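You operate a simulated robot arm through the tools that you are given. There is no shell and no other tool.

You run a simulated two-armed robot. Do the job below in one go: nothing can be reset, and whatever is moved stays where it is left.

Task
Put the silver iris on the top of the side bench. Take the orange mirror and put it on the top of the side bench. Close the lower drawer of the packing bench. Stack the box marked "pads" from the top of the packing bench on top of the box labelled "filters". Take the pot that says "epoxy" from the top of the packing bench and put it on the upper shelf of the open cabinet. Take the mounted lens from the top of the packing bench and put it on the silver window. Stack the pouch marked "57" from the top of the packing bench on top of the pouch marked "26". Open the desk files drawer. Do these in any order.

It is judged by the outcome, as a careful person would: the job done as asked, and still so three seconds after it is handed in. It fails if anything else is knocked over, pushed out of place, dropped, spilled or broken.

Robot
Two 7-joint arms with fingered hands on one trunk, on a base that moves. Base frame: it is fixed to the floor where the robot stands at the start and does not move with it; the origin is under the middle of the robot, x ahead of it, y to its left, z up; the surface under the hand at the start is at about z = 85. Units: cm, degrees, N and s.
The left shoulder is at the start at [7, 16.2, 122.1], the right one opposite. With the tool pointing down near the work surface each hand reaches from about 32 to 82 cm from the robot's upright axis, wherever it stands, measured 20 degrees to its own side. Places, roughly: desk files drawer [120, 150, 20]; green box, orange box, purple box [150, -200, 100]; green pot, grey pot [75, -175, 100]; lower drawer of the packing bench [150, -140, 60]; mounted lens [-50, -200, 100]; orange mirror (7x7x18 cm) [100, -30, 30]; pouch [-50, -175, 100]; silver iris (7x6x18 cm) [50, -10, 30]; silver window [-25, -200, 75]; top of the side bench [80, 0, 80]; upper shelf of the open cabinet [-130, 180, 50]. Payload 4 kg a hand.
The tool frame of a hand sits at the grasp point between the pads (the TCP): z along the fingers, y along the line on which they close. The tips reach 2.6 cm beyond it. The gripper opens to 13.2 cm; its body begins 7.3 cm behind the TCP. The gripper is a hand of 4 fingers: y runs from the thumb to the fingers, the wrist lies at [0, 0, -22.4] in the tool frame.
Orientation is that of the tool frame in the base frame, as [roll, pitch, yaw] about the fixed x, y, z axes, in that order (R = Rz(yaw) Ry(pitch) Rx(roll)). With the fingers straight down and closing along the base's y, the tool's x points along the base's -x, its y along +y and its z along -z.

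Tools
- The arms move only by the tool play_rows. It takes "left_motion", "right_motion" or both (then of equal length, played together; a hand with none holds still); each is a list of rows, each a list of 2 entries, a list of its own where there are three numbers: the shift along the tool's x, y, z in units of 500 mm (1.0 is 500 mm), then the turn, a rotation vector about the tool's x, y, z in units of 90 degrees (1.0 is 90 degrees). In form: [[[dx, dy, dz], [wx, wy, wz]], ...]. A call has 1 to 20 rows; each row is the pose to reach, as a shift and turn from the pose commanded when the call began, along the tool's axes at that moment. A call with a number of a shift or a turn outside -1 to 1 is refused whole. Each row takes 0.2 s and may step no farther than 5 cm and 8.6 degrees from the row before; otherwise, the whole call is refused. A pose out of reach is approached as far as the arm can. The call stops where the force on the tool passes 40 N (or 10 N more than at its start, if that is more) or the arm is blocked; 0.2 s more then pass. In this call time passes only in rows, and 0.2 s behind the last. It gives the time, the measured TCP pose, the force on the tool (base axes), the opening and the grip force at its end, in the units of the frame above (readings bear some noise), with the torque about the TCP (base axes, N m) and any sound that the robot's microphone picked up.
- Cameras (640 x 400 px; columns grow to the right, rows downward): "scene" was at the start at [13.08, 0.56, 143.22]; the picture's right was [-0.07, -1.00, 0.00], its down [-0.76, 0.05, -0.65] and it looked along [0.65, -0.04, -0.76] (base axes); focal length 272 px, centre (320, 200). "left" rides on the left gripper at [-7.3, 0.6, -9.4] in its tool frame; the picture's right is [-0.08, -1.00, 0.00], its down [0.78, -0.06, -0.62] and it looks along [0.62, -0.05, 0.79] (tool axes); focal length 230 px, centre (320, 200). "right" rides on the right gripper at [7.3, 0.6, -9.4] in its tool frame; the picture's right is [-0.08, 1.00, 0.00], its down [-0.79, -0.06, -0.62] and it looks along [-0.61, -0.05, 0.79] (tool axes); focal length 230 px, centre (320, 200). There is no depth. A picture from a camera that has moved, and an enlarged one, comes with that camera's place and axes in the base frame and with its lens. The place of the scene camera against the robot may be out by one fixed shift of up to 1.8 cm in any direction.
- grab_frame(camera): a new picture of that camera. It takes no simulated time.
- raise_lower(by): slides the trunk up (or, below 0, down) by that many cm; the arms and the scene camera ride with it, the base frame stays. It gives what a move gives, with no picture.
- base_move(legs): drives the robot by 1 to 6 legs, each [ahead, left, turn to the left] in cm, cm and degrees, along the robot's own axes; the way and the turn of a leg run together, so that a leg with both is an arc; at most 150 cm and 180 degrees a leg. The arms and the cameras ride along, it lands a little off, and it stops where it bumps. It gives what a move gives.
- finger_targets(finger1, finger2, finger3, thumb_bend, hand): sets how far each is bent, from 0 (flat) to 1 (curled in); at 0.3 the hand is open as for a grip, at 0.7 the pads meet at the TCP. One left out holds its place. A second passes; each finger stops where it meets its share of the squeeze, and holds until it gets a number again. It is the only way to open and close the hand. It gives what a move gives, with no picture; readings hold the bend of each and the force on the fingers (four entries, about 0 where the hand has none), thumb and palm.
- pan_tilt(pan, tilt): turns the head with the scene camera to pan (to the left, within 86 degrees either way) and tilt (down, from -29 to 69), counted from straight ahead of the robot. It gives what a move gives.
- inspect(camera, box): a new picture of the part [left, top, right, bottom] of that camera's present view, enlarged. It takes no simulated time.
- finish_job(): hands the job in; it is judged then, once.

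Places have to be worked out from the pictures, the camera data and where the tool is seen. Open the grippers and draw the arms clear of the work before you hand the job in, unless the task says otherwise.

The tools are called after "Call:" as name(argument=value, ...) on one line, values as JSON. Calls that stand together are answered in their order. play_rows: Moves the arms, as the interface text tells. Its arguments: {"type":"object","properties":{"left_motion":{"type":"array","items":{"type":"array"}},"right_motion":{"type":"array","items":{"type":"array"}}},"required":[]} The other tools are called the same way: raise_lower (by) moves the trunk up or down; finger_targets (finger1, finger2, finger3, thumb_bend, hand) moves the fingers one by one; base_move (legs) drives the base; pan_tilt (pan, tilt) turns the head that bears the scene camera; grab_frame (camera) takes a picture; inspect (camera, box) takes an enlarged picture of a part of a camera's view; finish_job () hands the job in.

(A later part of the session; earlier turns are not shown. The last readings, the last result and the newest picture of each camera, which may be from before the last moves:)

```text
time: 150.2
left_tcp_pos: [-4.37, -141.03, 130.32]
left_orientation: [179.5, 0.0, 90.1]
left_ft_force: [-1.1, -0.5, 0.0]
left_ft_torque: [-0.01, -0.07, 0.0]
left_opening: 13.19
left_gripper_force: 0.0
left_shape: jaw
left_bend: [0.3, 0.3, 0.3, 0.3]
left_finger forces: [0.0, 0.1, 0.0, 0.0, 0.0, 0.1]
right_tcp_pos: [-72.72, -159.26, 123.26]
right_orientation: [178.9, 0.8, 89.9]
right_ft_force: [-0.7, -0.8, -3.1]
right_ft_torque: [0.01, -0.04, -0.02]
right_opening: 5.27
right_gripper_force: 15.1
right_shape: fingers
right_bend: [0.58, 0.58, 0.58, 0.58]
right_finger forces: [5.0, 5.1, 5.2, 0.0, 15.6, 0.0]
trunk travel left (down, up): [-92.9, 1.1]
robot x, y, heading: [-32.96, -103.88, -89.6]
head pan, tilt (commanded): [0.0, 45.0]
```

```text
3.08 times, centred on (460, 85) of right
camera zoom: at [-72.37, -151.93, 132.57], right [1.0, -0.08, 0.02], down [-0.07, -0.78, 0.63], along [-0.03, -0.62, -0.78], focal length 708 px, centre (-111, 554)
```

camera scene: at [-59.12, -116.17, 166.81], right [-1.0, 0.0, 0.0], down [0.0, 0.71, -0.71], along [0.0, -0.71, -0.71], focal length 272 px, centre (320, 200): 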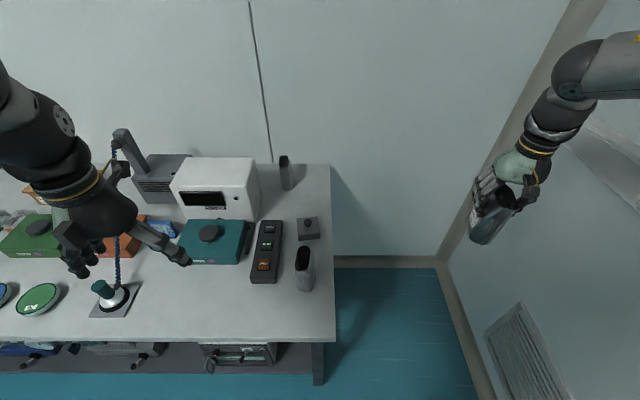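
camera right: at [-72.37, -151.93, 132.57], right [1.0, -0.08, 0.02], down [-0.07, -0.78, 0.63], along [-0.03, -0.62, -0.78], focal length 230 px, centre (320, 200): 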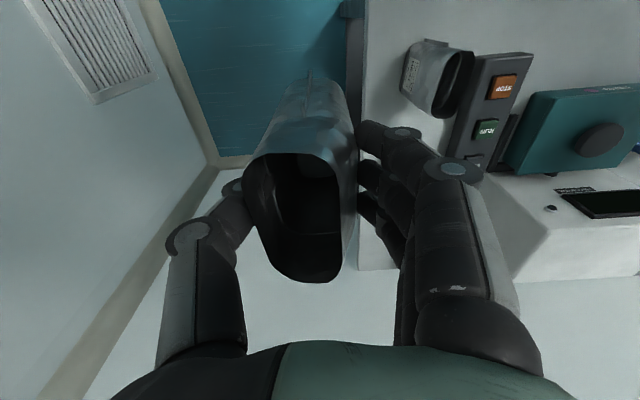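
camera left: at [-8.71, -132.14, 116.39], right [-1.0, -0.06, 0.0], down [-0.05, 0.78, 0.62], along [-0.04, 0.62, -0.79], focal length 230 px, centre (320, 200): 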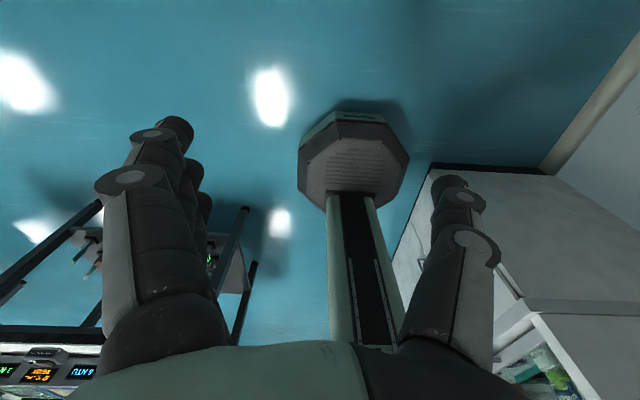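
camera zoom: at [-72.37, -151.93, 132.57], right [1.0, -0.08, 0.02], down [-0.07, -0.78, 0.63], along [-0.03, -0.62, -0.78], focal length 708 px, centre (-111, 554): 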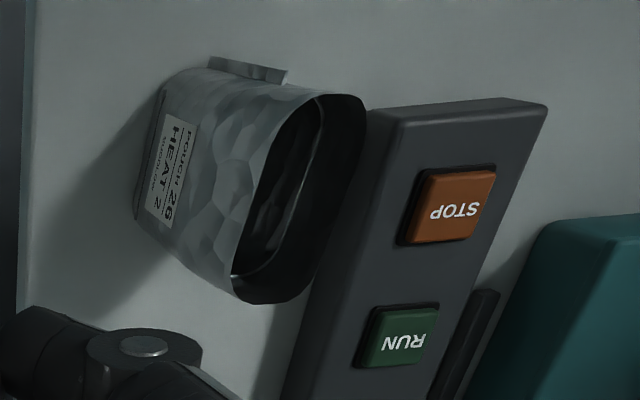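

Pouch 26's rim centre is ≈[-55.2,-160.2], its long axis turned ~7.5° from y. I slide the base left 17 cm, and turn the hand 7.5° right to match.

Call:
base_move(legs=[[0, 17.3, 0]])

Call:
play_rows(right_motion=[[[0, 0, 0], [0, 0, 0.083]], [[0, 0, 0], [0, 0, 0.083]]])

Call:
grab_frame(camera="scene")

Call:
grab_frame(camera="right")

```text
time: 151.7
left_tcp_pos: [13.49, -141.05, 130.15]
left_orientation: [179.8, 0.0, 89.9]
left_ft_force: [-0.2, -0.8, -0.7]
left_ft_torque: [0.02, -0.05, -0.03]
left_opening: 13.17
left_gripper_force: 0.0
left_shape: jaw
left_bend: [0.3, 0.3, 0.3, 0.3]
left_finger forces: [0.0, 0.1, 0.1, 0.1, 0.1, 0.0]
right_tcp_pos: [-54.89, -159.03, 123.43]
right_orientation: [179.4, 0.6, 89.8]
right_ft_force: [-0.4, -0.3, -3.1]
right_ft_torque: [0.0, -0.05, 0.01]
right_opening: 5.3
right_gripper_force: 15.4
right_shape: fingers
right_bend: [0.58, 0.58, 0.58, 0.58]
right_finger forces: [5.1, 5.1, 5.2, 0.1, 15.5, 0.0]
trunk travel left (down, up): [-92.9, 1.1]
robot x, y, heading: [-15.56, -104.06, -89.8]
head pan, tilt (commanded): [0.0, 45.0]
```

```text
time: 152.3
left_tcp_pos: [13.69, -141.07, 130.11]
left_orientation: [179.9, 0.0, 89.9]
left_ft_force: [-0.3, -0.7, 0.0]
left_ft_torque: [0.0, 0.02, 0.01]
left_opening: 13.18
left_gripper_force: 0.0
left_shape: jaw
left_bend: [0.3, 0.3, 0.3, 0.3]
left_finger forces: [0.0, 0.1, 0.1, 0.1, 0.0, 0.0]
right_tcp_pos: [-54.81, -159.05, 123.54]
right_orientation: [179.2, 0.6, 82.2]
right_ft_force: [0.3, -0.8, -2.3]
right_ft_torque: [0.0, 0.02, -0.03]
right_opening: 5.29
right_gripper_force: 15.5
right_shape: fingers
right_bend: [0.58, 0.58, 0.58, 0.58]
right_finger forces: [5.0, 5.1, 5.2, 0.0, 15.5, 0.0]
trunk travel left (down, up): [-92.9, 1.1]
robot x, y, heading: [-15.85, -104.12, -89.7]
head pan, tilt (commanded): [0.0, 45.0]
```

```text
taken
camera scene: at [-15.59, -115.93, 166.81], right [-1.0, 0.0, 0.0], down [0.0, 0.71, -0.71], along [0.0, -0.71, -0.71], focal length 272 px, centre (320, 200)
```

scene: 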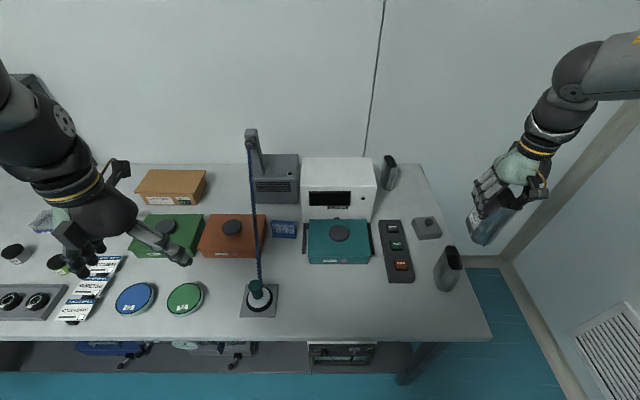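

```text
taken
camera right: at [-53.42, -151.85, 132.82], right [0.98, -0.21, 0.01], down [-0.17, -0.76, 0.62], along [-0.12, -0.61, -0.78], focal length 230 px, centre (320, 200)
```

right: 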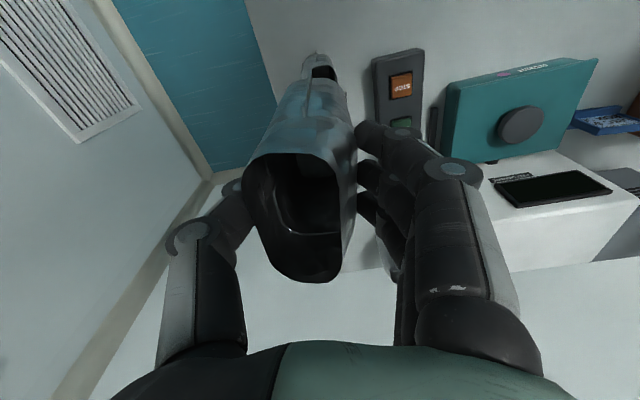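

Call:
inspect(camera="right", box=[270, 30, 370, 130])

Call:
inspect(camera="scene", box=[400, 130, 560, 310])

```text
4.00 times, centred on (320, 80) of right
camera zoom: at [-53.42, -151.85, 132.82], right [0.98, -0.21, 0.01], down [-0.17, -0.76, 0.62], along [-0.12, -0.61, -0.78], focal length 920 px, centre (320, 680)
```

zoom: 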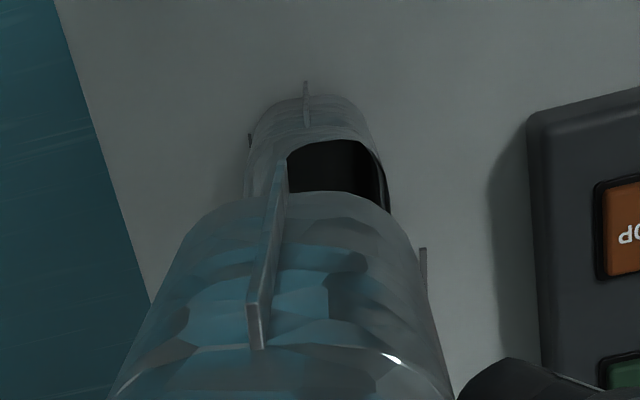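

```text
2.22 times, centred on (480, 220) of scene
camera zoom: at [-15.59, -115.93, 166.81], right [-1.0, 0.0, 0.0], down [0.0, 0.71, -0.71], along [0.0, -0.71, -0.71], focal length 605 px, centre (-36, 156)
```

zoom: 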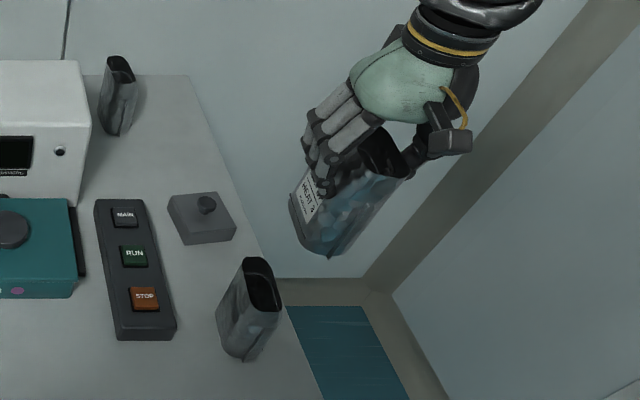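

Combining the views, pouch 57 must shift about (+1.7,-1.1) cm to be centred on 26. I correct and lower the trunk 8 cm, leaving a small gap to re-check alignment.

Call:
play_rows(right_motion=[[[-0.009, 0.018, 0], [0, 0, 0]], [[-0.017, 0.037, 0], [0, 0, 0]]])

Call:
raise_lower(by=-9)

Call:
inspect(camera="scene", box=[400, 160, 520, 310])

Call:
grab_frame(camera="right")

```text
time: 152.9
left_tcp_pos: [13.86, -141.14, 130.02]
left_orientation: [179.9, 0.1, 90.0]
left_ft_force: [-0.2, -0.2, -0.8]
left_ft_torque: [-0.01, 0.02, 0.0]
left_opening: 13.17
left_gripper_force: 0.0
left_shape: jaw
left_bend: [0.3, 0.3, 0.3, 0.3]
left_finger forces: [0.1, 0.0, 0.1, 0.0, 0.1, 0.0]
right_tcp_pos: [-52.96, -160.08, 123.67]
right_orientation: [179.4, 0.6, 82.3]
right_ft_force: [-0.1, 0.0, -2.9]
right_ft_torque: [0.01, -0.01, 0.03]
right_opening: 5.29
right_gripper_force: 15.6
right_shape: fingers
right_bend: [0.58, 0.58, 0.58, 0.58]
right_finger forces: [5.1, 5.1, 5.2, 0.1, 15.5, 0.0]
trunk travel left (down, up): [-92.9, 1.1]
robot x, y, heading: [-16.08, -104.07, -89.8]
head pan, tilt (commanded): [0.0, 45.0]
```

```text
time: 154.2
left_tcp_pos: [13.87, -141.12, 120.93]
left_orientation: [180.0, 0.0, 89.9]
left_ft_force: [0.0, 1.1, 0.8]
left_ft_torque: [-0.01, 0.0, -0.02]
left_opening: 13.17
left_gripper_force: 0.0
left_shape: jaw
left_bend: [0.3, 0.3, 0.3, 0.3]
left_finger forces: [0.0, 0.0, 0.0, 0.0, 0.1, 0.1]
right_tcp_pos: [-52.76, -160.18, 114.57]
right_orientation: [179.4, 0.6, 82.3]
right_ft_force: [0.5, -0.8, -2.6]
right_ft_torque: [0.01, 0.04, 0.0]
right_opening: 5.31
right_gripper_force: 15.5
right_shape: fingers
right_bend: [0.58, 0.58, 0.58, 0.58]
right_finger forces: [5.2, 5.1, 5.1, 0.1, 15.5, 0.0]
trunk travel left (down, up): [-83.9, 10.1]
robot x, y, heading: [-15.53, -103.88, -89.8]
head pan, tilt (commanded): [0.0, 45.0]
```

```text
2.67 times, centred on (460, 235) of scene
camera zoom: at [-15.26, -115.93, 157.81], right [-1.0, 0.0, 0.0], down [0.0, 0.71, -0.71], along [0.0, -0.71, -0.71], focal length 726 px, centre (-53, 107)
```

zoom: 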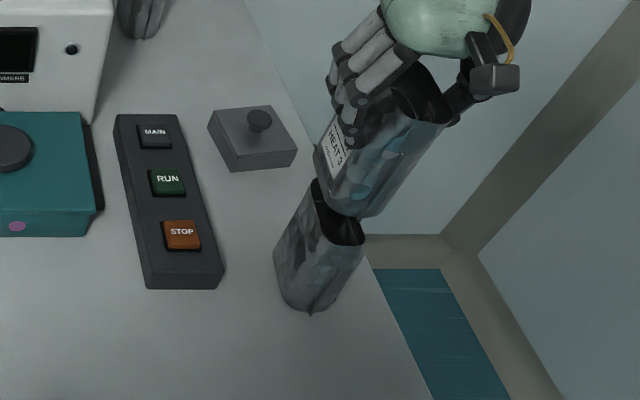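

```text
taken
camera right: at [-51.36, -152.86, 123.95], right [0.98, -0.21, 0.01], down [-0.17, -0.76, 0.62], along [-0.12, -0.61, -0.78], focal length 230 px, centre (320, 200)
```

right: 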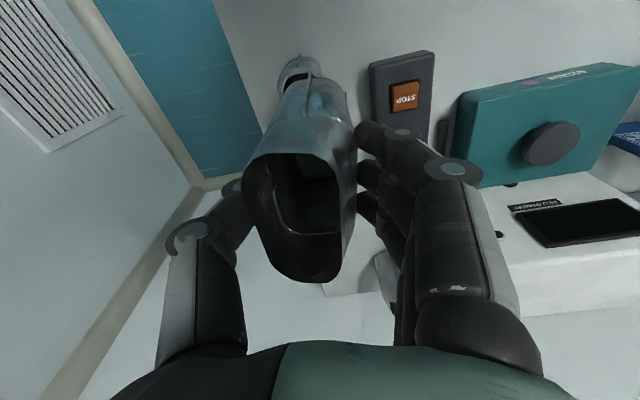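

Call:
inspect(camera="right", box=[250, 30, 370, 130])

Call:
inspect(camera="scene", box=[490, 200, 560, 290])

Call:
inspect(camera="scene", box=[430, 190, 530, 290])

```text
4.00 times, centred on (310, 80) of right
camera zoom: at [-51.36, -152.86, 123.95], right [0.98, -0.21, 0.01], down [-0.17, -0.76, 0.62], along [-0.12, -0.61, -0.78], focal length 920 px, centre (360, 680)
```

zoom: 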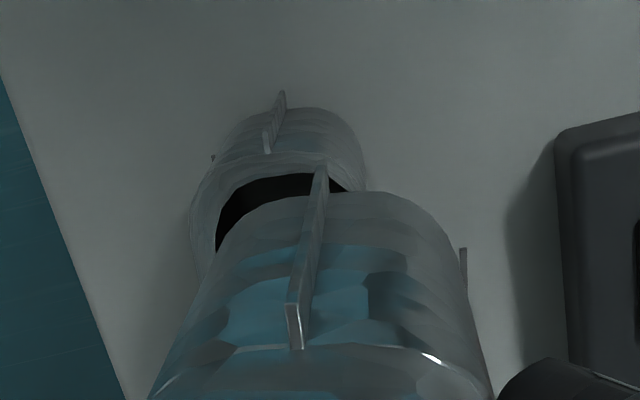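

```text
4.44 times, centred on (525, 245) of scene
camera zoom: at [-15.26, -115.93, 157.81], right [-1.0, 0.0, 0.0], down [0.0, 0.71, -0.71], along [0.0, -0.71, -0.71], focal length 1210 px, centre (-591, 0)
```

zoom: 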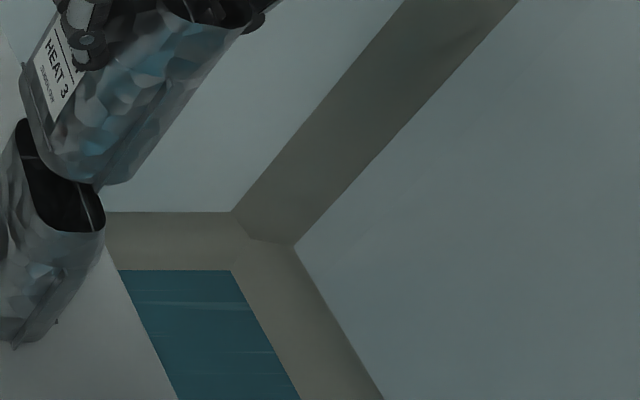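

```text
4.00 times, centred on (480, 240) of scene
camera zoom: at [-15.26, -115.93, 157.81], right [-1.0, 0.0, 0.0], down [0.0, 0.71, -0.71], along [0.0, -0.71, -0.71], focal length 1089 px, centre (-320, 40)
```

zoom: 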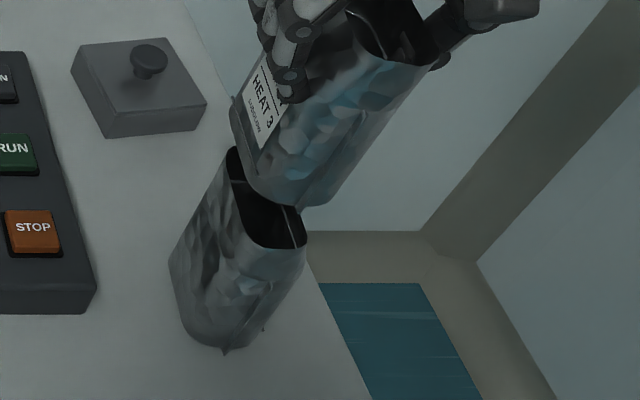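

The two views put 57 within ~0.6 cm of being centred on 26. I apply a -0.6 cm x correction and lower 3 cm.

Call:
play_rows(right_motion=[[[-0.002, -0.012, 0], [0, 0, 0]]])

Call:
raise_lower(by=-3)

Call:
inspect(camera="right", box=[250, 30, 370, 130])

Call:
inspect(camera="scene", box=[430, 190, 530, 290])

```text
time: 154.6
left_tcp_pos: [13.97, -141.11, 121.14]
left_orientation: [180.0, 0.1, 90.0]
left_ft_force: [-0.1, -0.2, 0.3]
left_ft_torque: [0.01, -0.01, -0.03]
left_opening: 13.18
left_gripper_force: 0.1
left_shape: jaw
left_bend: [0.3, 0.3, 0.3, 0.3]
left_finger forces: [0.0, 0.0, 0.0, 0.0, 0.0, 0.0]
right_tcp_pos: [-53.44, -160.12, 114.52]
right_orientation: [179.3, 0.7, 82.3]
right_ft_force: [0.4, -0.3, -2.1]
right_ft_torque: [-0.02, -0.02, -0.02]
right_opening: 5.32
right_gripper_force: 15.3
right_shape: fingers
right_bend: [0.58, 0.58, 0.58, 0.58]
right_finger forces: [5.1, 5.1, 5.2, 0.0, 15.3, 0.0]
trunk travel left (down, up): [-83.9, 10.1]
robot x, y, heading: [-15.67, -103.7, -89.8]
head pan, tilt (commanded): [0.0, 45.0]
```

```text
time: 155.3
left_tcp_pos: [13.83, -141.08, 118.14]
left_orientation: [180.0, -0.1, 89.9]
left_ft_force: [-0.4, -0.2, -0.3]
left_ft_torque: [-0.02, 0.01, 0.0]
left_opening: 13.18
left_gripper_force: 0.1
left_shape: jaw
left_bend: [0.3, 0.3, 0.3, 0.3]
left_finger forces: [0.1, 0.1, 0.0, 0.0, 0.0, 0.1]
right_tcp_pos: [-53.53, -159.97, 111.63]
right_orientation: [179.2, 0.6, 82.3]
right_ft_force: [1.2, 1.0, -2.6]
right_ft_torque: [0.03, -0.02, 0.0]
right_opening: 5.31
right_gripper_force: 15.3
right_shape: fingers
right_bend: [0.58, 0.58, 0.58, 0.58]
right_finger forces: [5.1, 5.1, 5.2, 0.0, 15.4, 0.0]
trunk travel left (down, up): [-80.9, 13.1]
robot x, y, heading: [-15.41, -103.65, -90.0]
head pan, tilt (commanded): [0.0, 45.0]
```

```text
4.00 times, centred on (310, 80) of right
camera zoom: at [-51.98, -152.87, 120.95], right [0.98, -0.21, 0.01], down [-0.17, -0.76, 0.62], along [-0.12, -0.61, -0.78], focal length 920 px, centre (360, 680)
```

zoom: 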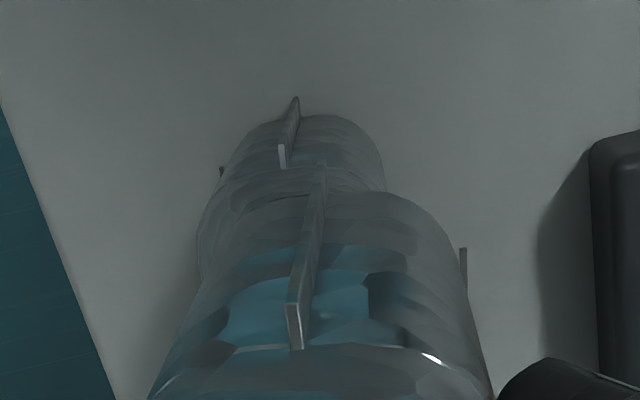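

```text
4.00 times, centred on (480, 240) of scene
camera zoom: at [-15.26, -115.91, 154.81], right [-1.0, 0.0, 0.0], down [0.0, 0.71, -0.71], along [0.0, -0.71, -0.71], focal length 1089 px, centre (-320, 40)
```

zoom: 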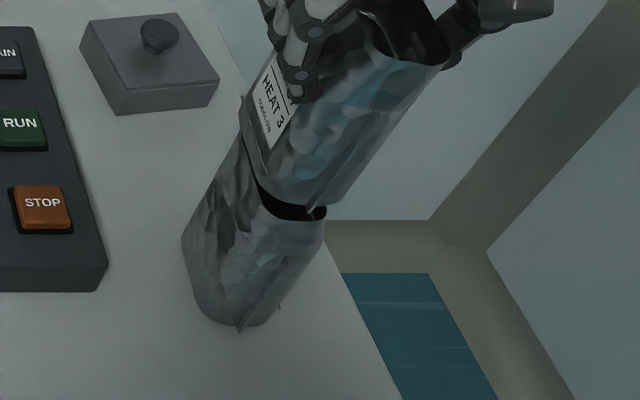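

Call:
play_rows(right_motion=[[[0.0, -0.007, 0], [0, 0, 0]]])

Call:
raise_lower(by=-0.6)

Call:
inspect(camera="scene", box=[430, 190, 530, 290])

```text
time: 155.7
left_tcp_pos: [13.9, -141.03, 118.0]
left_orientation: [180.0, 0.0, 89.9]
left_ft_force: [0.3, -0.3, -1.2]
left_ft_torque: [0.01, 0.01, 0.0]
left_opening: 13.17
left_gripper_force: 0.1
left_shape: jaw
left_bend: [0.3, 0.3, 0.3, 0.3]
left_finger forces: [0.1, 0.0, 0.0, 0.1, 0.0, 0.0]
right_tcp_pos: [-53.76, -160.06, 111.62]
right_orientation: [179.4, 0.6, 82.3]
right_ft_force: [0.0, -0.4, -2.6]
right_ft_torque: [0.03, -0.02, -0.04]
right_opening: 5.3
right_gripper_force: 14.7
right_shape: fingers
right_bend: [0.58, 0.58, 0.58, 0.58]
right_finger forces: [5.1, 5.1, 5.1, 0.1, 15.5, 0.1]
trunk travel left (down, up): [-80.9, 13.1]
robot x, y, heading: [-15.51, -104.14, -89.8]
head pan, tilt (commanded): [0.0, 45.0]
```

```text
time: 156.2
left_tcp_pos: [13.8, -141.1, 117.44]
left_orientation: [180.0, 0.0, 90.0]
left_ft_force: [0.7, 0.1, -0.8]
left_ft_torque: [0.01, -0.01, -0.01]
left_opening: 13.2
left_gripper_force: 0.0
left_shape: jaw
left_bend: [0.3, 0.3, 0.3, 0.3]
left_finger forces: [0.0, 0.0, 0.1, 0.1, 0.0, 0.0]
right_tcp_pos: [-53.61, -160.19, 111.02]
right_orientation: [179.2, 0.6, 82.3]
right_ft_force: [-0.3, 0.2, -2.8]
right_ft_torque: [-0.04, -0.04, 0.01]
right_opening: 5.27
right_gripper_force: 15.7
right_shape: fingers
right_bend: [0.58, 0.58, 0.58, 0.58]
right_finger forces: [5.1, 5.0, 5.1, 0.0, 15.4, 0.0]
trunk travel left (down, up): [-80.3, 13.7]
robot x, y, heading: [-15.77, -103.67, -89.9]
head pan, tilt (commanded): [0.0, 45.0]
```

```text
4.00 times, centred on (480, 240) of scene
camera zoom: at [-15.26, -115.96, 154.2], right [-1.0, 0.0, 0.0], down [0.0, 0.71, -0.71], along [0.0, -0.71, -0.71], focal length 1089 px, centre (-320, 40)
```

zoom: 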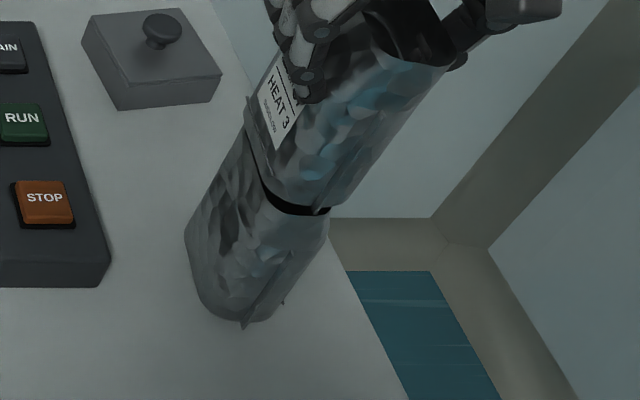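

Very well aligned. I lower in 0.4 cm steps until contact.

Call:
raise_lower(by=-0.4)

Call:
raise_lower(by=-0.3)

Call:
inspect(camera="scene", box=[430, 190, 530, 290])

```text
time: 156.8
left_tcp_pos: [13.94, -141.02, 116.97]
left_orientation: [-180.0, 0.0, 90.0]
left_ft_force: [0.0, 0.4, -0.1]
left_ft_torque: [0.01, 0.0, -0.02]
left_opening: 13.2
left_gripper_force: 0.2
left_shape: jaw
left_bend: [0.3, 0.3, 0.3, 0.3]
left_finger forces: [0.0, 0.0, 0.0, 0.0, 0.0, 0.1]
right_tcp_pos: [-53.71, -160.16, 110.6]
right_orientation: [179.4, 0.6, 82.3]
right_ft_force: [0.7, 0.5, -2.5]
right_ft_torque: [0.01, 0.03, 0.01]
right_opening: 5.28
right_gripper_force: 15.3
right_shape: fingers
right_bend: [0.58, 0.58, 0.58, 0.58]
right_finger forces: [5.1, 5.1, 5.2, 0.0, 15.4, 0.1]
trunk travel left (down, up): [-79.9, 14.1]
robot x, y, heading: [-15.49, -103.94, -90.0]
head pan, tilt (commanded): [0.0, 45.0]
```

```text
time: 157.3
left_tcp_pos: [13.93, -141.06, 116.65]
left_orientation: [180.0, 0.0, 89.9]
left_ft_force: [-0.1, -0.1, 0.5]
left_ft_torque: [0.0, -0.01, -0.04]
left_opening: 13.2
left_gripper_force: 0.0
left_shape: jaw
left_bend: [0.3, 0.3, 0.3, 0.3]
left_finger forces: [0.1, 0.1, 0.1, 0.1, 0.0, 0.0]
right_tcp_pos: [-53.71, -160.02, 110.38]
right_orientation: [179.4, 0.6, 82.4]
right_ft_force: [0.8, -0.6, -3.0]
right_ft_torque: [0.0, 0.0, 0.0]
right_opening: 5.3
right_gripper_force: 15.3
right_shape: fingers
right_bend: [0.58, 0.58, 0.58, 0.58]
right_finger forces: [5.1, 5.1, 5.2, 0.1, 15.4, 0.1]
trunk travel left (down, up): [-79.6, 14.4]
robot x, y, heading: [-15.42, -103.66, -89.9]
head pan, tilt (commanded): [0.0, 45.0]
```

```text
4.00 times, centred on (480, 240) of scene
camera zoom: at [-15.25, -115.95, 153.5], right [-1.0, 0.0, 0.0], down [0.0, 0.71, -0.71], along [0.0, -0.71, -0.71], focal length 1089 px, centre (-320, 40)
```

zoom: 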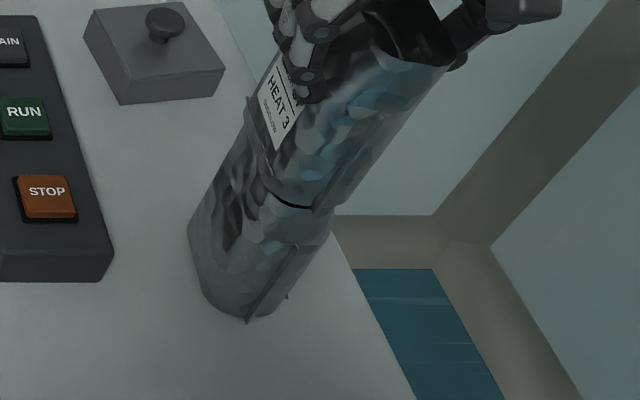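

Call:
raise_lower(by=-0.3)

Call:
raise_lower(by=-0.3)

Call:
inspect(camera="scene", box=[430, 190, 530, 290])

```text
time: 157.8
left_tcp_pos: [14.02, -141.12, 116.44]
left_orientation: [-180.0, 0.0, 89.9]
left_ft_force: [0.2, -1.5, -0.2]
left_ft_torque: [-0.03, 0.0, 0.01]
left_opening: 13.19
left_gripper_force: 0.1
left_shape: jaw
left_bend: [0.3, 0.3, 0.3, 0.3]
left_finger forces: [0.1, 0.1, 0.0, 0.1, 0.1, 0.1]
right_tcp_pos: [-53.75, -160.13, 110.0]
right_orientation: [179.4, 0.7, 82.3]
right_ft_force: [0.3, 0.2, -2.5]
right_ft_torque: [0.03, -0.02, 0.0]
right_opening: 5.29
right_gripper_force: 15.2
right_shape: fingers
right_bend: [0.58, 0.58, 0.58, 0.58]
right_finger forces: [5.1, 5.1, 5.2, 0.1, 15.3, 0.0]
trunk travel left (down, up): [-79.3, 14.7]
robot x, y, heading: [-15.36, -103.88, -89.9]
head pan, tilt (commanded): [0.0, 45.0]
```

```text
time: 158.3
left_tcp_pos: [13.92, -140.97, 116.18]
left_orientation: [-180.0, -0.1, 89.9]
left_ft_force: [-0.9, 0.4, -0.1]
left_ft_torque: [0.0, 0.01, -0.03]
left_opening: 13.18
left_gripper_force: 0.1
left_shape: jaw
left_bend: [0.3, 0.3, 0.3, 0.3]
left_finger forces: [0.1, 0.0, 0.1, 0.0, 0.0, 0.0]
right_tcp_pos: [-53.71, -160.03, 109.66]
right_orientation: [179.4, 0.6, 82.2]
right_ft_force: [-1.0, 0.4, -1.8]
right_ft_torque: [0.0, -0.01, 0.02]
right_opening: 5.31
right_gripper_force: 15.6
right_shape: fingers
right_bend: [0.58, 0.58, 0.58, 0.58]
right_finger forces: [5.2, 5.1, 5.2, 0.0, 15.4, 0.0]
trunk travel left (down, up): [-79.0, 15.0]
robot x, y, heading: [-15.63, -103.86, -89.7]
head pan, tilt (commanded): [0.0, 45.0]
```

```text
4.00 times, centred on (480, 240) of scene
camera zoom: at [-15.25, -115.95, 152.9], right [-1.0, 0.0, 0.0], down [0.0, 0.71, -0.71], along [0.0, -0.71, -0.71], focal length 1089 px, centre (-320, 40)
```

zoom: 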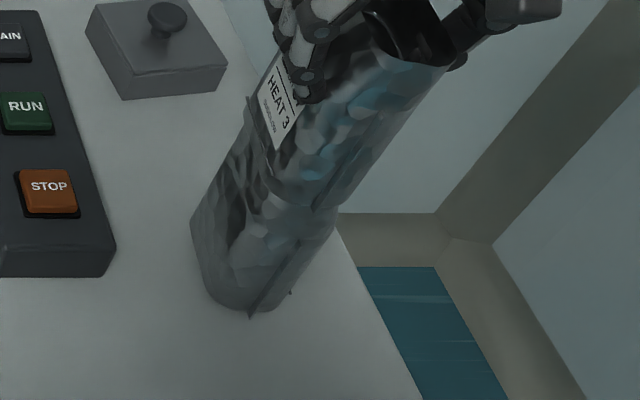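

Call:
raise_lower(by=-0.3)

Call:
raise_lower(by=-0.3)

Call:
inspect(camera="scene", box=[430, 190, 530, 290])

```text
time: 158.9
left_tcp_pos: [13.96, -141.07, 115.91]
left_orientation: [180.0, 0.0, 89.9]
left_ft_force: [0.0, 0.3, -0.6]
left_ft_torque: [0.03, 0.0, -0.01]
left_opening: 13.21
left_gripper_force: 0.0
left_shape: jaw
left_bend: [0.3, 0.3, 0.3, 0.3]
left_finger forces: [0.1, 0.1, 0.0, 0.1, 0.0, 0.0]
right_tcp_pos: [-53.73, -160.05, 109.47]
right_orientation: [179.3, 0.7, 82.3]
right_ft_force: [-1.0, -0.2, -3.4]
right_ft_torque: [0.01, -0.03, 0.0]
right_opening: 5.33
right_gripper_force: 15.5
right_shape: fingers
right_bend: [0.58, 0.58, 0.58, 0.58]
right_finger forces: [5.2, 5.2, 5.2, 0.0, 15.4, 0.0]
trunk travel left (down, up): [-78.7, 15.3]
robot x, y, heading: [-15.2, -103.68, -89.8]
head pan, tilt (commanded): [0.0, 45.0]
```

```text
time: 159.4
left_tcp_pos: [13.94, -141.04, 115.61]
left_orientation: [179.9, 0.0, 90.0]
left_ft_force: [-0.9, 0.5, 0.1]
left_ft_torque: [-0.01, -0.01, -0.01]
left_opening: 13.18
left_gripper_force: 0.0
left_shape: jaw
left_bend: [0.3, 0.3, 0.3, 0.3]
left_finger forces: [0.0, 0.0, 0.0, 0.0, 0.0, 0.0]
right_tcp_pos: [-53.77, -160.06, 109.14]
right_orientation: [179.4, 0.7, 82.3]
right_ft_force: [0.9, 0.0, -3.2]
right_ft_torque: [0.01, 0.01, 0.02]
right_opening: 5.29
right_gripper_force: 15.9
right_shape: fingers
right_bend: [0.58, 0.58, 0.58, 0.58]
right_finger forces: [5.1, 5.1, 5.1, 0.0, 15.4, 0.0]
trunk travel left (down, up): [-78.4, 15.6]
robot x, y, heading: [-15.49, -103.71, -89.8]
head pan, tilt (commanded): [0.0, 45.0]
```

```text
4.00 times, centred on (480, 240) of scene
camera zoom: at [-15.25, -115.95, 152.3], right [-1.0, 0.0, 0.0], down [0.0, 0.71, -0.71], along [0.0, -0.71, -0.71], focal length 1089 px, centre (-320, 40)
```

zoom: 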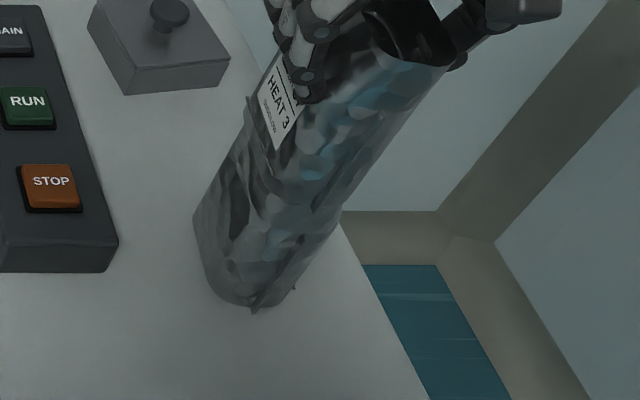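

Call:
inspect(camera="right", box=[230, 20, 390, 150])

Call:
inspect(camera="scene", box=[460, 200, 530, 270])

```text
3.08 times, centred on (310, 85) of right
camera zoom: at [-52.29, -152.84, 118.43], right [0.98, -0.21, 0.01], down [-0.17, -0.76, 0.62], along [-0.12, -0.61, -0.78], focal length 708 px, centre (351, 554)
```

zoom: 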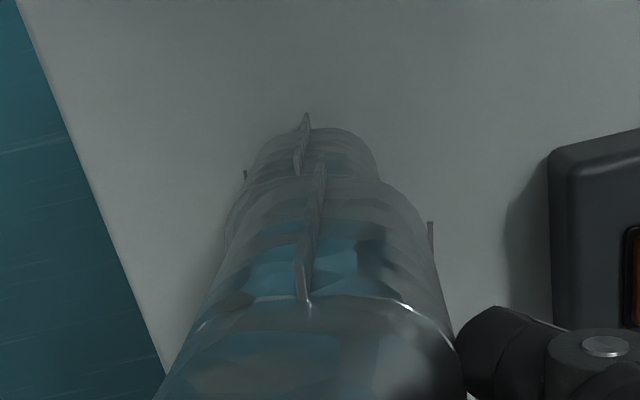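

```text
5.71 times, centred on (495, 235) of scene
camera zoom: at [-15.25, -115.95, 152.3], right [-1.0, 0.0, 0.0], down [0.0, 0.71, -0.71], along [0.0, -0.71, -0.71], focal length 1555 px, centre (-680, 0)
```

zoom: 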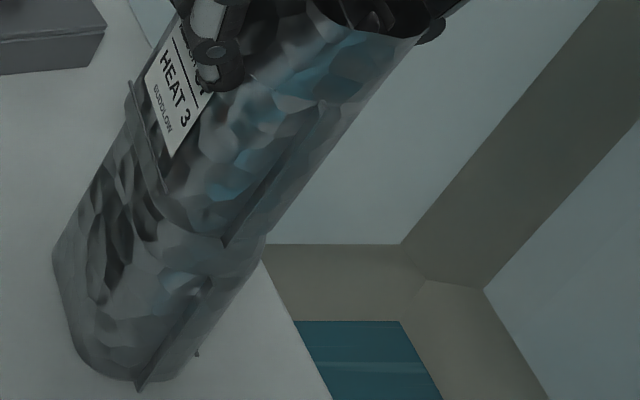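

Call:
raise_lower(by=-0.4)

Call:
raise_lower(by=-0.4)

Call:
inspect(camera="scene", box=[460, 200, 530, 270])

```text
time: 159.9
left_tcp_pos: [13.87, -141.08, 115.11]
left_orientation: [-180.0, 0.0, 89.7]
left_ft_force: [-0.3, 0.2, -0.1]
left_ft_torque: [0.0, 0.0, 0.02]
left_opening: 13.21
left_gripper_force: 0.1
left_shape: jaw
left_bend: [0.3, 0.3, 0.3, 0.3]
left_finger forces: [0.0, 0.0, 0.0, 0.1, 0.0, 0.1]
right_tcp_pos: [-53.85, -160.16, 108.66]
right_orientation: [179.5, 0.5, 82.3]
right_ft_force: [-0.5, 0.0, -1.8]
right_ft_torque: [0.02, 0.0, 0.0]
right_opening: 5.31
right_gripper_force: 15.6
right_shape: fingers
right_bend: [0.58, 0.58, 0.58, 0.58]
right_finger forces: [5.0, 5.1, 5.2, 0.0, 15.4, 0.0]
trunk travel left (down, up): [-78.0, 16.0]
robot x, y, heading: [-15.86, -104.19, -89.7]
head pan, tilt (commanded): [0.0, 45.0]
```

```text
time: 160.4
left_tcp_pos: [13.89, -141.11, 114.79]
left_orientation: [-180.0, 0.1, 90.0]
left_ft_force: [0.5, -0.5, 0.1]
left_ft_torque: [0.0, -0.03, 0.0]
left_opening: 13.19
left_gripper_force: 0.0
left_shape: jaw
left_bend: [0.3, 0.3, 0.3, 0.3]
left_finger forces: [0.0, 0.1, 0.1, 0.0, 0.0, 0.0]
right_tcp_pos: [-53.81, -160.08, 108.23]
right_orientation: [179.5, 0.6, 82.4]
right_ft_force: [-0.1, -0.3, -4.2]
right_ft_torque: [0.03, -0.01, -0.02]
right_opening: 5.3
right_gripper_force: 15.5
right_shape: fingers
right_bend: [0.58, 0.58, 0.58, 0.58]
right_finger forces: [5.1, 5.1, 5.2, 0.0, 15.3, 0.1]
trunk travel left (down, up): [-77.6, 16.4]
robot x, y, heading: [-15.8, -103.81, -89.8]
head pan, tilt (commanded): [0.0, 45.0]
```

```text
5.71 times, centred on (495, 235) of scene
camera zoom: at [-15.25, -115.95, 151.5], right [-1.0, 0.0, 0.0], down [0.0, 0.71, -0.71], along [0.0, -0.71, -0.71], focal length 1555 px, centre (-680, 0)
```

zoom: 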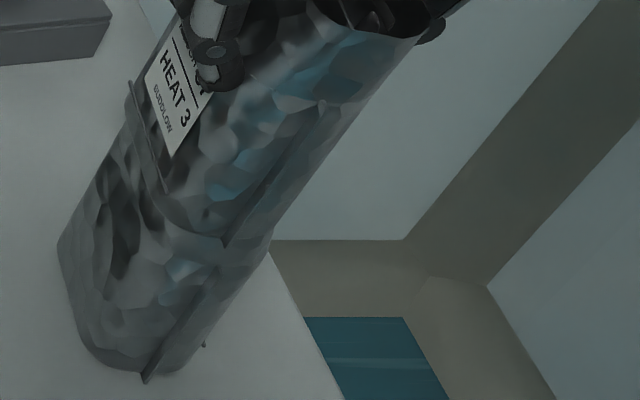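

Call:
inspect(camera="right", box=[250, 30, 370, 130])

Call:
pan_tilt(pan=-35, tilt=45)

Call:
inspect(camera="scene", box=[240, 150, 400, 300])

```text
4.00 times, centred on (310, 80) of right
camera zoom: at [-52.28, -152.85, 117.62], right [0.98, -0.21, 0.01], down [-0.17, -0.76, 0.62], along [-0.12, -0.61, -0.78], focal length 920 px, centre (360, 680)
```

zoom: 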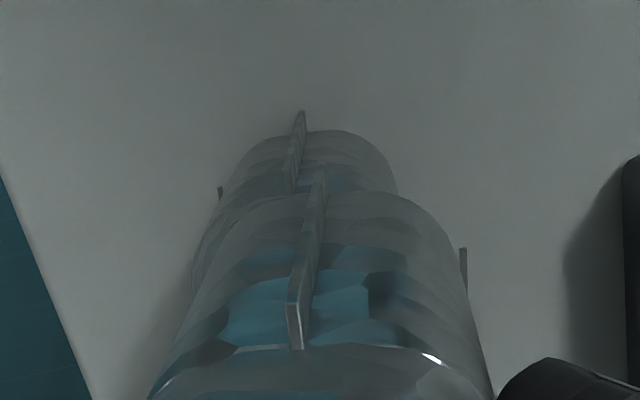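

```text
time: 161.4
left_tcp_pos: [13.93, -140.98, 114.85]
left_orientation: [180.0, 0.0, 89.8]
left_ft_force: [0.3, 0.0, -0.4]
left_ft_torque: [0.0, 0.03, -0.02]
left_opening: 13.18
left_gripper_force: 0.1
left_shape: jaw
left_bend: [0.3, 0.3, 0.3, 0.3]
left_finger forces: [0.0, 0.0, 0.1, 0.1, 0.1, 0.1]
right_tcp_pos: [-53.66, -160.03, 108.39]
right_orientation: [179.4, 0.7, 82.3]
right_ft_force: [0.3, 0.6, -3.1]
right_ft_torque: [0.03, -0.03, 0.0]
right_opening: 5.3
right_gripper_force: 16.0
right_shape: fingers
right_bend: [0.58, 0.58, 0.58, 0.58]
right_finger forces: [5.1, 5.1, 5.3, 0.1, 15.4, 0.0]
trunk travel left (down, up): [-77.6, 16.4]
robot x, y, heading: [-15.73, -103.6, -89.9]
head pan, tilt (commanded): [-35.0, 45.0]
```

```text
2.67 times, centred on (320, 225) of scene
camera zoom: at [-19.91, -114.47, 151.51], right [-0.82, 0.57, 0.0], down [0.4, 0.58, -0.71], along [-0.4, -0.58, -0.71], focal length 726 px, centre (320, 133)
```

zoom: 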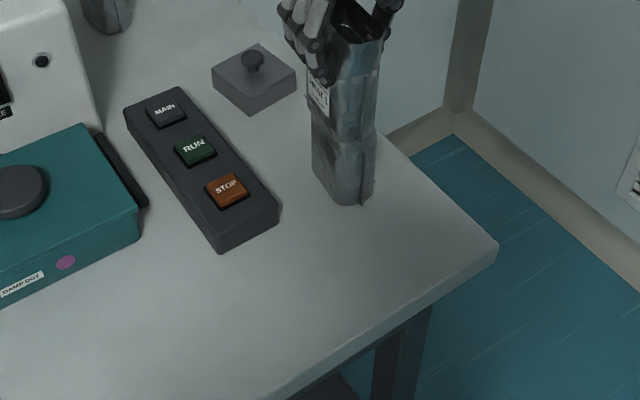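

Call:
inspect(camera="scene", box=[295, 150, 395, 240])

```text
4.44 times, centred on (345, 195) of scene
camera zoom: at [-19.91, -114.47, 151.51], right [-0.82, 0.57, 0.0], down [0.4, 0.58, -0.71], along [-0.4, -0.58, -0.71], focal length 1210 px, centre (209, 222)
```

zoom: 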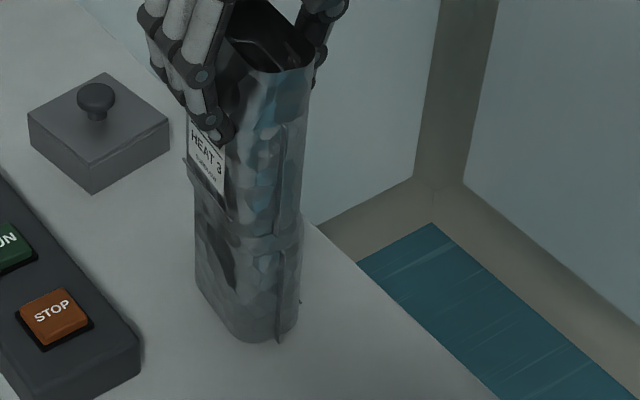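

Call:
inspect(camera="scene", box=[325, 175, 375, 230])

```text
7.27 times, centred on (350, 202) of scene
camera zoom: at [-19.91, -114.47, 151.51], right [-0.82, 0.57, 0.0], down [0.4, 0.58, -0.71], along [-0.4, -0.58, -0.71], focal length 1980 px, centre (102, 182)
```

zoom: 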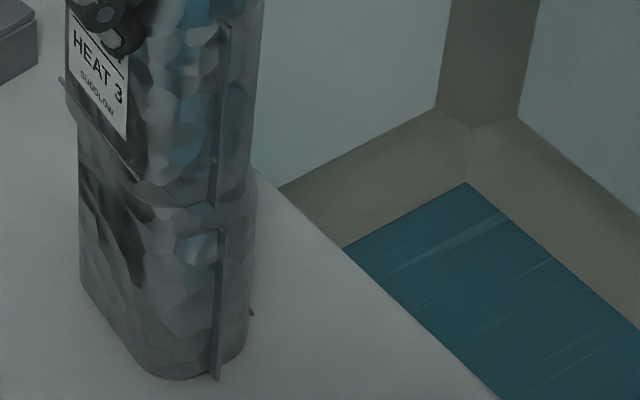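

57's flared bottom is sliding around 26's narrower rim like a nested stack (no contact force yet). I continue lowering gently until it seats.

Call:
raise_lower(by=-0.5)

Call:
raise_lower(by=-0.5)

Call:
inspect(camera="scene", box=[325, 175, 375, 230])

```text
time: 162.0
left_tcp_pos: [13.96, -140.98, 114.31]
left_orientation: [-180.0, 0.0, 89.9]
left_ft_force: [0.8, -0.1, 0.1]
left_ft_torque: [0.0, 0.02, 0.03]
left_opening: 13.17
left_gripper_force: 0.1
left_shape: jaw
left_bend: [0.3, 0.3, 0.3, 0.3]
left_finger forces: [0.1, 0.0, 0.1, 0.1, 0.0, 0.0]
right_tcp_pos: [-53.79, -160.1, 107.74]
right_orientation: [179.3, 0.6, 82.4]
right_ft_force: [0.6, 0.2, -2.6]
right_ft_torque: [0.07, -0.01, 0.0]
right_opening: 5.3
right_gripper_force: 15.4
right_shape: fingers
right_bend: [0.58, 0.58, 0.58, 0.58]
right_finger forces: [5.1, 5.1, 5.2, 0.1, 15.3, 0.1]
trunk travel left (down, up): [-77.1, 16.9]
robot x, y, heading: [-15.33, -103.67, -89.9]
head pan, tilt (commanded): [-35.0, 45.0]
```

```text
time: 162.5
left_tcp_pos: [13.87, -140.92, 113.65]
left_orientation: [179.8, 0.1, 89.9]
left_ft_force: [-0.6, 0.3, 0.5]
left_ft_torque: [0.0, -0.02, -0.02]
left_opening: 13.17
left_gripper_force: 0.1
left_shape: jaw
left_bend: [0.3, 0.3, 0.3, 0.3]
left_finger forces: [0.0, 0.0, 0.0, 0.1, 0.0, 0.0]
right_tcp_pos: [-53.75, -160.12, 107.25]
right_orientation: [179.4, 0.6, 82.3]
right_ft_force: [-0.8, -0.4, -2.8]
right_ft_torque: [0.01, -0.03, -0.04]
right_opening: 5.29
right_gripper_force: 15.7
right_shape: fingers
right_bend: [0.58, 0.58, 0.58, 0.58]
right_finger forces: [5.1, 5.1, 5.2, 0.0, 15.4, 0.1]
trunk travel left (down, up): [-76.6, 17.4]
robot x, y, heading: [-14.97, -103.73, -89.8]
head pan, tilt (commanded): [-35.0, 45.0]
```

```text
7.27 times, centred on (350, 202) of scene
camera zoom: at [-19.92, -114.5, 150.5], right [-0.82, 0.57, 0.0], down [0.4, 0.58, -0.71], along [-0.4, -0.58, -0.71], focal length 1980 px, centre (102, 182)
```

zoom: 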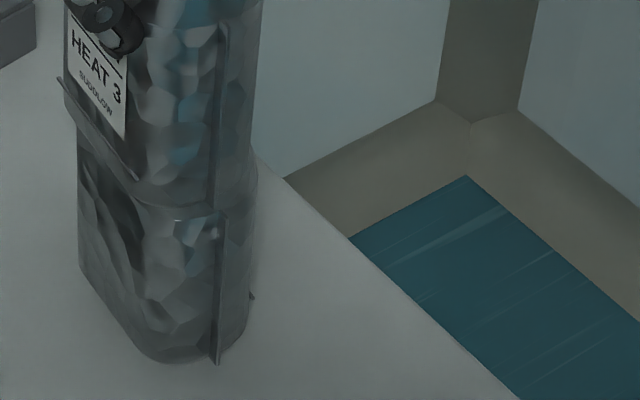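

Call:
raise_lower(by=-0.6)

Call:
raise_lower(by=-0.6)

Call:
inspect(camera="scene", box=[315, 165, 385, 240])

Call:
grab_frame(camera="right")

```text
time: 163.1
left_tcp_pos: [13.93, -140.97, 113.1]
left_orientation: [-179.9, 0.0, 89.8]
left_ft_force: [0.6, -0.3, 0.0]
left_ft_torque: [-0.02, 0.0, -0.02]
left_opening: 13.21
left_gripper_force: 0.1
left_shape: jaw
left_bend: [0.3, 0.3, 0.3, 0.3]
left_finger forces: [0.0, 0.1, 0.1, 0.1, 0.0, 0.0]
right_tcp_pos: [-53.8, -160.08, 106.66]
right_orientation: [179.4, 0.6, 82.3]
right_ft_force: [0.3, -0.7, -2.6]
right_ft_torque: [0.01, -0.02, 0.01]
right_opening: 5.3
right_gripper_force: 15.3
right_shape: fingers
right_bend: [0.58, 0.58, 0.58, 0.58]
right_finger forces: [5.2, 5.2, 5.2, 0.0, 15.4, 0.0]
trunk travel left (down, up): [-76.0, 18.0]
robot x, y, heading: [-15.35, -103.78, -89.6]
head pan, tilt (commanded): [-35.0, 45.0]
```

```text
time: 163.6
left_tcp_pos: [14.02, -140.91, 112.51]
left_orientation: [180.0, 0.0, 89.8]
left_ft_force: [0.5, 0.0, -0.1]
left_ft_torque: [-0.03, -0.01, 0.0]
left_opening: 13.18
left_gripper_force: 0.1
left_shape: jaw
left_bend: [0.3, 0.3, 0.3, 0.3]
left_finger forces: [0.0, 0.0, 0.0, 0.0, 0.1, 0.0]
right_tcp_pos: [-53.67, -160.02, 106.34]
right_orientation: [179.4, 0.8, 82.4]
right_ft_force: [-0.4, 0.6, 6.7]
right_ft_torque: [0.05, 0.14, 0.01]
right_opening: 5.3
right_gripper_force: 15.8
right_shape: fingers
right_bend: [0.59, 0.59, 0.58, 0.58]
right_finger forces: [5.3, 5.3, 5.2, 0.1, 16.0, 0.1]
trunk travel left (down, up): [-75.4, 18.6]
robot x, y, heading: [-15.83, -104.1, -90.0]
head pan, tilt (commanded): [-35.0, 45.0]
```

```text
5.33 times, centred on (350, 202) of scene
camera zoom: at [-19.83, -114.34, 149.33], right [-0.82, 0.57, 0.0], down [0.4, 0.58, -0.71], along [-0.4, -0.58, -0.71], focal length 1452 px, centre (160, 187)
```

zoom: 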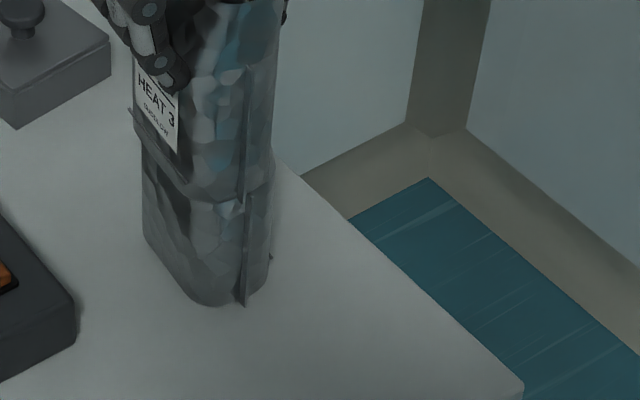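

```text
taken
camera right: at [-52.2, -152.77, 115.57], right [0.98, -0.21, 0.01], down [-0.17, -0.76, 0.63], along [-0.12, -0.61, -0.78], focal length 230 px, centre (320, 200)
```

right: 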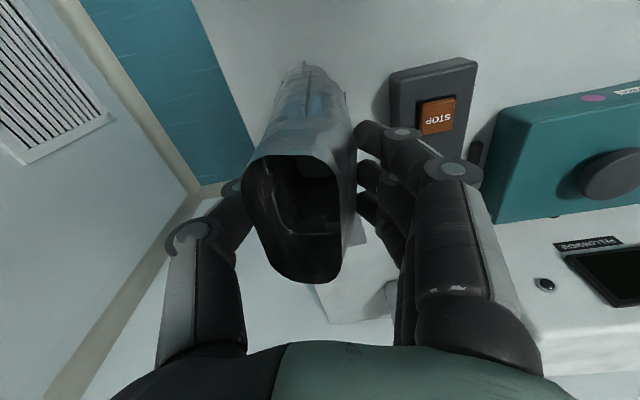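

Contact at TCP z≈106.3 (≈+9 N): pouch 57 is seated in/over 26. I relieve slightly and open the hand.

Call:
raise_lower(by=0.15)

Call:
finger_targets(hand="right", finger1=0.54, finger2=0.54, finger3=0.54, thumb_bend=0.54)

Call:
finger_targets(hand="right", finger1=0.42, finger2=0.42, finger3=0.42, thumb_bend=0.42)

Call:
grab_frame(camera="right")

Call:
inspect(camera="scene", box=[295, 125, 395, 240])

```text
time: 164.1
left_tcp_pos: [14.09, -140.95, 112.68]
left_orientation: [180.0, 0.0, 89.9]
left_ft_force: [-0.1, -0.6, -0.6]
left_ft_torque: [-0.01, -0.01, -0.01]
left_opening: 13.18
left_gripper_force: 0.0
left_shape: jaw
left_bend: [0.3, 0.3, 0.3, 0.3]
left_finger forces: [0.1, 0.0, 0.0, 0.0, 0.0, 0.0]
right_tcp_pos: [-53.64, -159.98, 106.39]
right_orientation: [179.4, 0.6, 82.3]
right_ft_force: [-0.2, 0.0, 1.9]
right_ft_torque: [0.05, 0.06, -0.01]
right_opening: 5.29
right_gripper_force: 15.4
right_shape: fingers
right_bend: [0.59, 0.59, 0.58, 0.58]
right_finger forces: [5.4, 5.3, 5.3, 0.0, 15.8, 0.1]
trunk travel left (down, up): [-75.6, 18.4]
robot x, y, heading: [-15.79, -104.16, -90.0]
head pan, tilt (commanded): [-35.0, 45.0]
```

```text
time: 165.1
left_tcp_pos: [14.01, -141.02, 112.66]
left_orientation: [-180.0, -0.1, 89.9]
left_ft_force: [-1.0, 0.3, -0.2]
left_ft_torque: [-0.02, 0.05, -0.01]
left_opening: 13.15
left_gripper_force: 0.0
left_shape: jaw
left_bend: [0.3, 0.3, 0.3, 0.3]
left_finger forces: [0.0, 0.1, 0.1, 0.1, 0.1, 0.0]
right_tcp_pos: [-53.73, -160.15, 106.38]
right_orientation: [179.4, 0.8, 82.3]
right_ft_force: [-1.0, -0.5, -0.4]
right_ft_torque: [-0.01, 0.03, -0.06]
right_opening: 5.83
right_gripper_force: 0.1
right_shape: fingers
right_bend: [0.54, 0.54, 0.54, 0.54]
right_finger forces: [0.0, 0.1, 0.1, 0.0, 0.6, 0.0]
trunk travel left (down, up): [-75.6, 18.4]
robot x, y, heading: [-15.71, -103.92, -89.9]
head pan, tilt (commanded): [-35.0, 45.0]
```

```text
time: 166.1
left_tcp_pos: [14.02, -140.99, 112.74]
left_orientation: [179.9, 0.0, 89.9]
left_ft_force: [0.6, -0.4, 0.0]
left_ft_torque: [0.02, -0.03, -0.02]
left_opening: 13.19
left_gripper_force: 0.0
left_shape: jaw
left_bend: [0.3, 0.3, 0.3, 0.3]
left_finger forces: [0.1, 0.0, 0.1, 0.0, 0.0, 0.0]
right_tcp_pos: [-53.68, -160.05, 106.43]
right_orientation: [179.5, 0.7, 82.3]
right_ft_force: [-0.3, -0.3, -0.4]
right_ft_torque: [0.03, 0.0, -0.05]
right_opening: 9.63
right_gripper_force: 0.0
right_shape: fingers
right_bend: [0.42, 0.42, 0.42, 0.42]
right_finger forces: [0.1, 0.0, 0.0, 0.0, 0.0, 0.1]
trunk travel left (down, up): [-75.6, 18.4]
robot x, y, heading: [-14.97, -103.74, -89.8]
head pan, tilt (commanded): [-35.0, 45.0]
```

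```text
taken
camera right: at [-52.26, -152.8, 115.61], right [0.98, -0.21, 0.01], down [-0.17, -0.76, 0.62], along [-0.12, -0.61, -0.78], focal length 230 px, centre (320, 200)
```

right: 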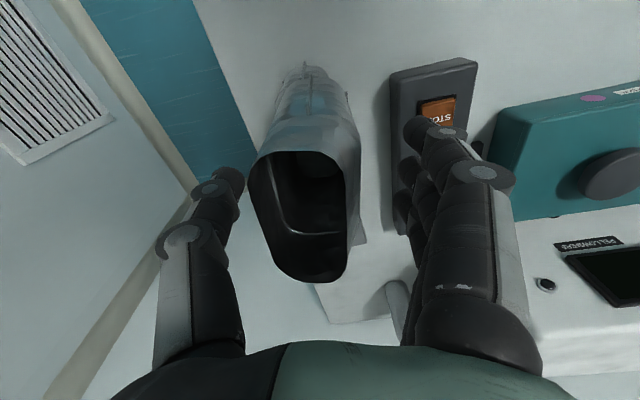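

```text
3.48 times, centred on (345, 182) of scene
camera zoom: at [-19.9, -114.43, 149.46], right [-0.82, 0.57, 0.0], down [0.4, 0.58, -0.71], along [-0.4, -0.58, -0.71], focal length 947 px, centre (233, 261)
```

zoom: 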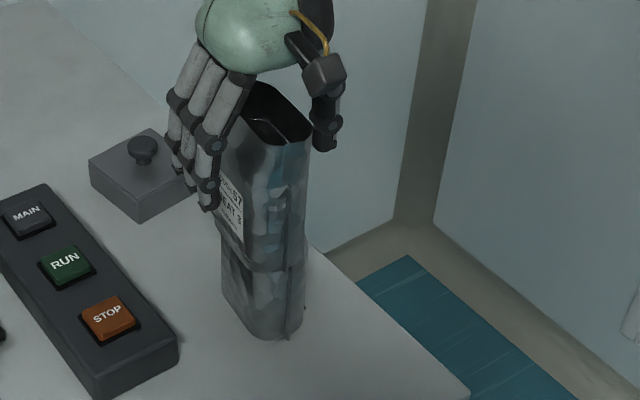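

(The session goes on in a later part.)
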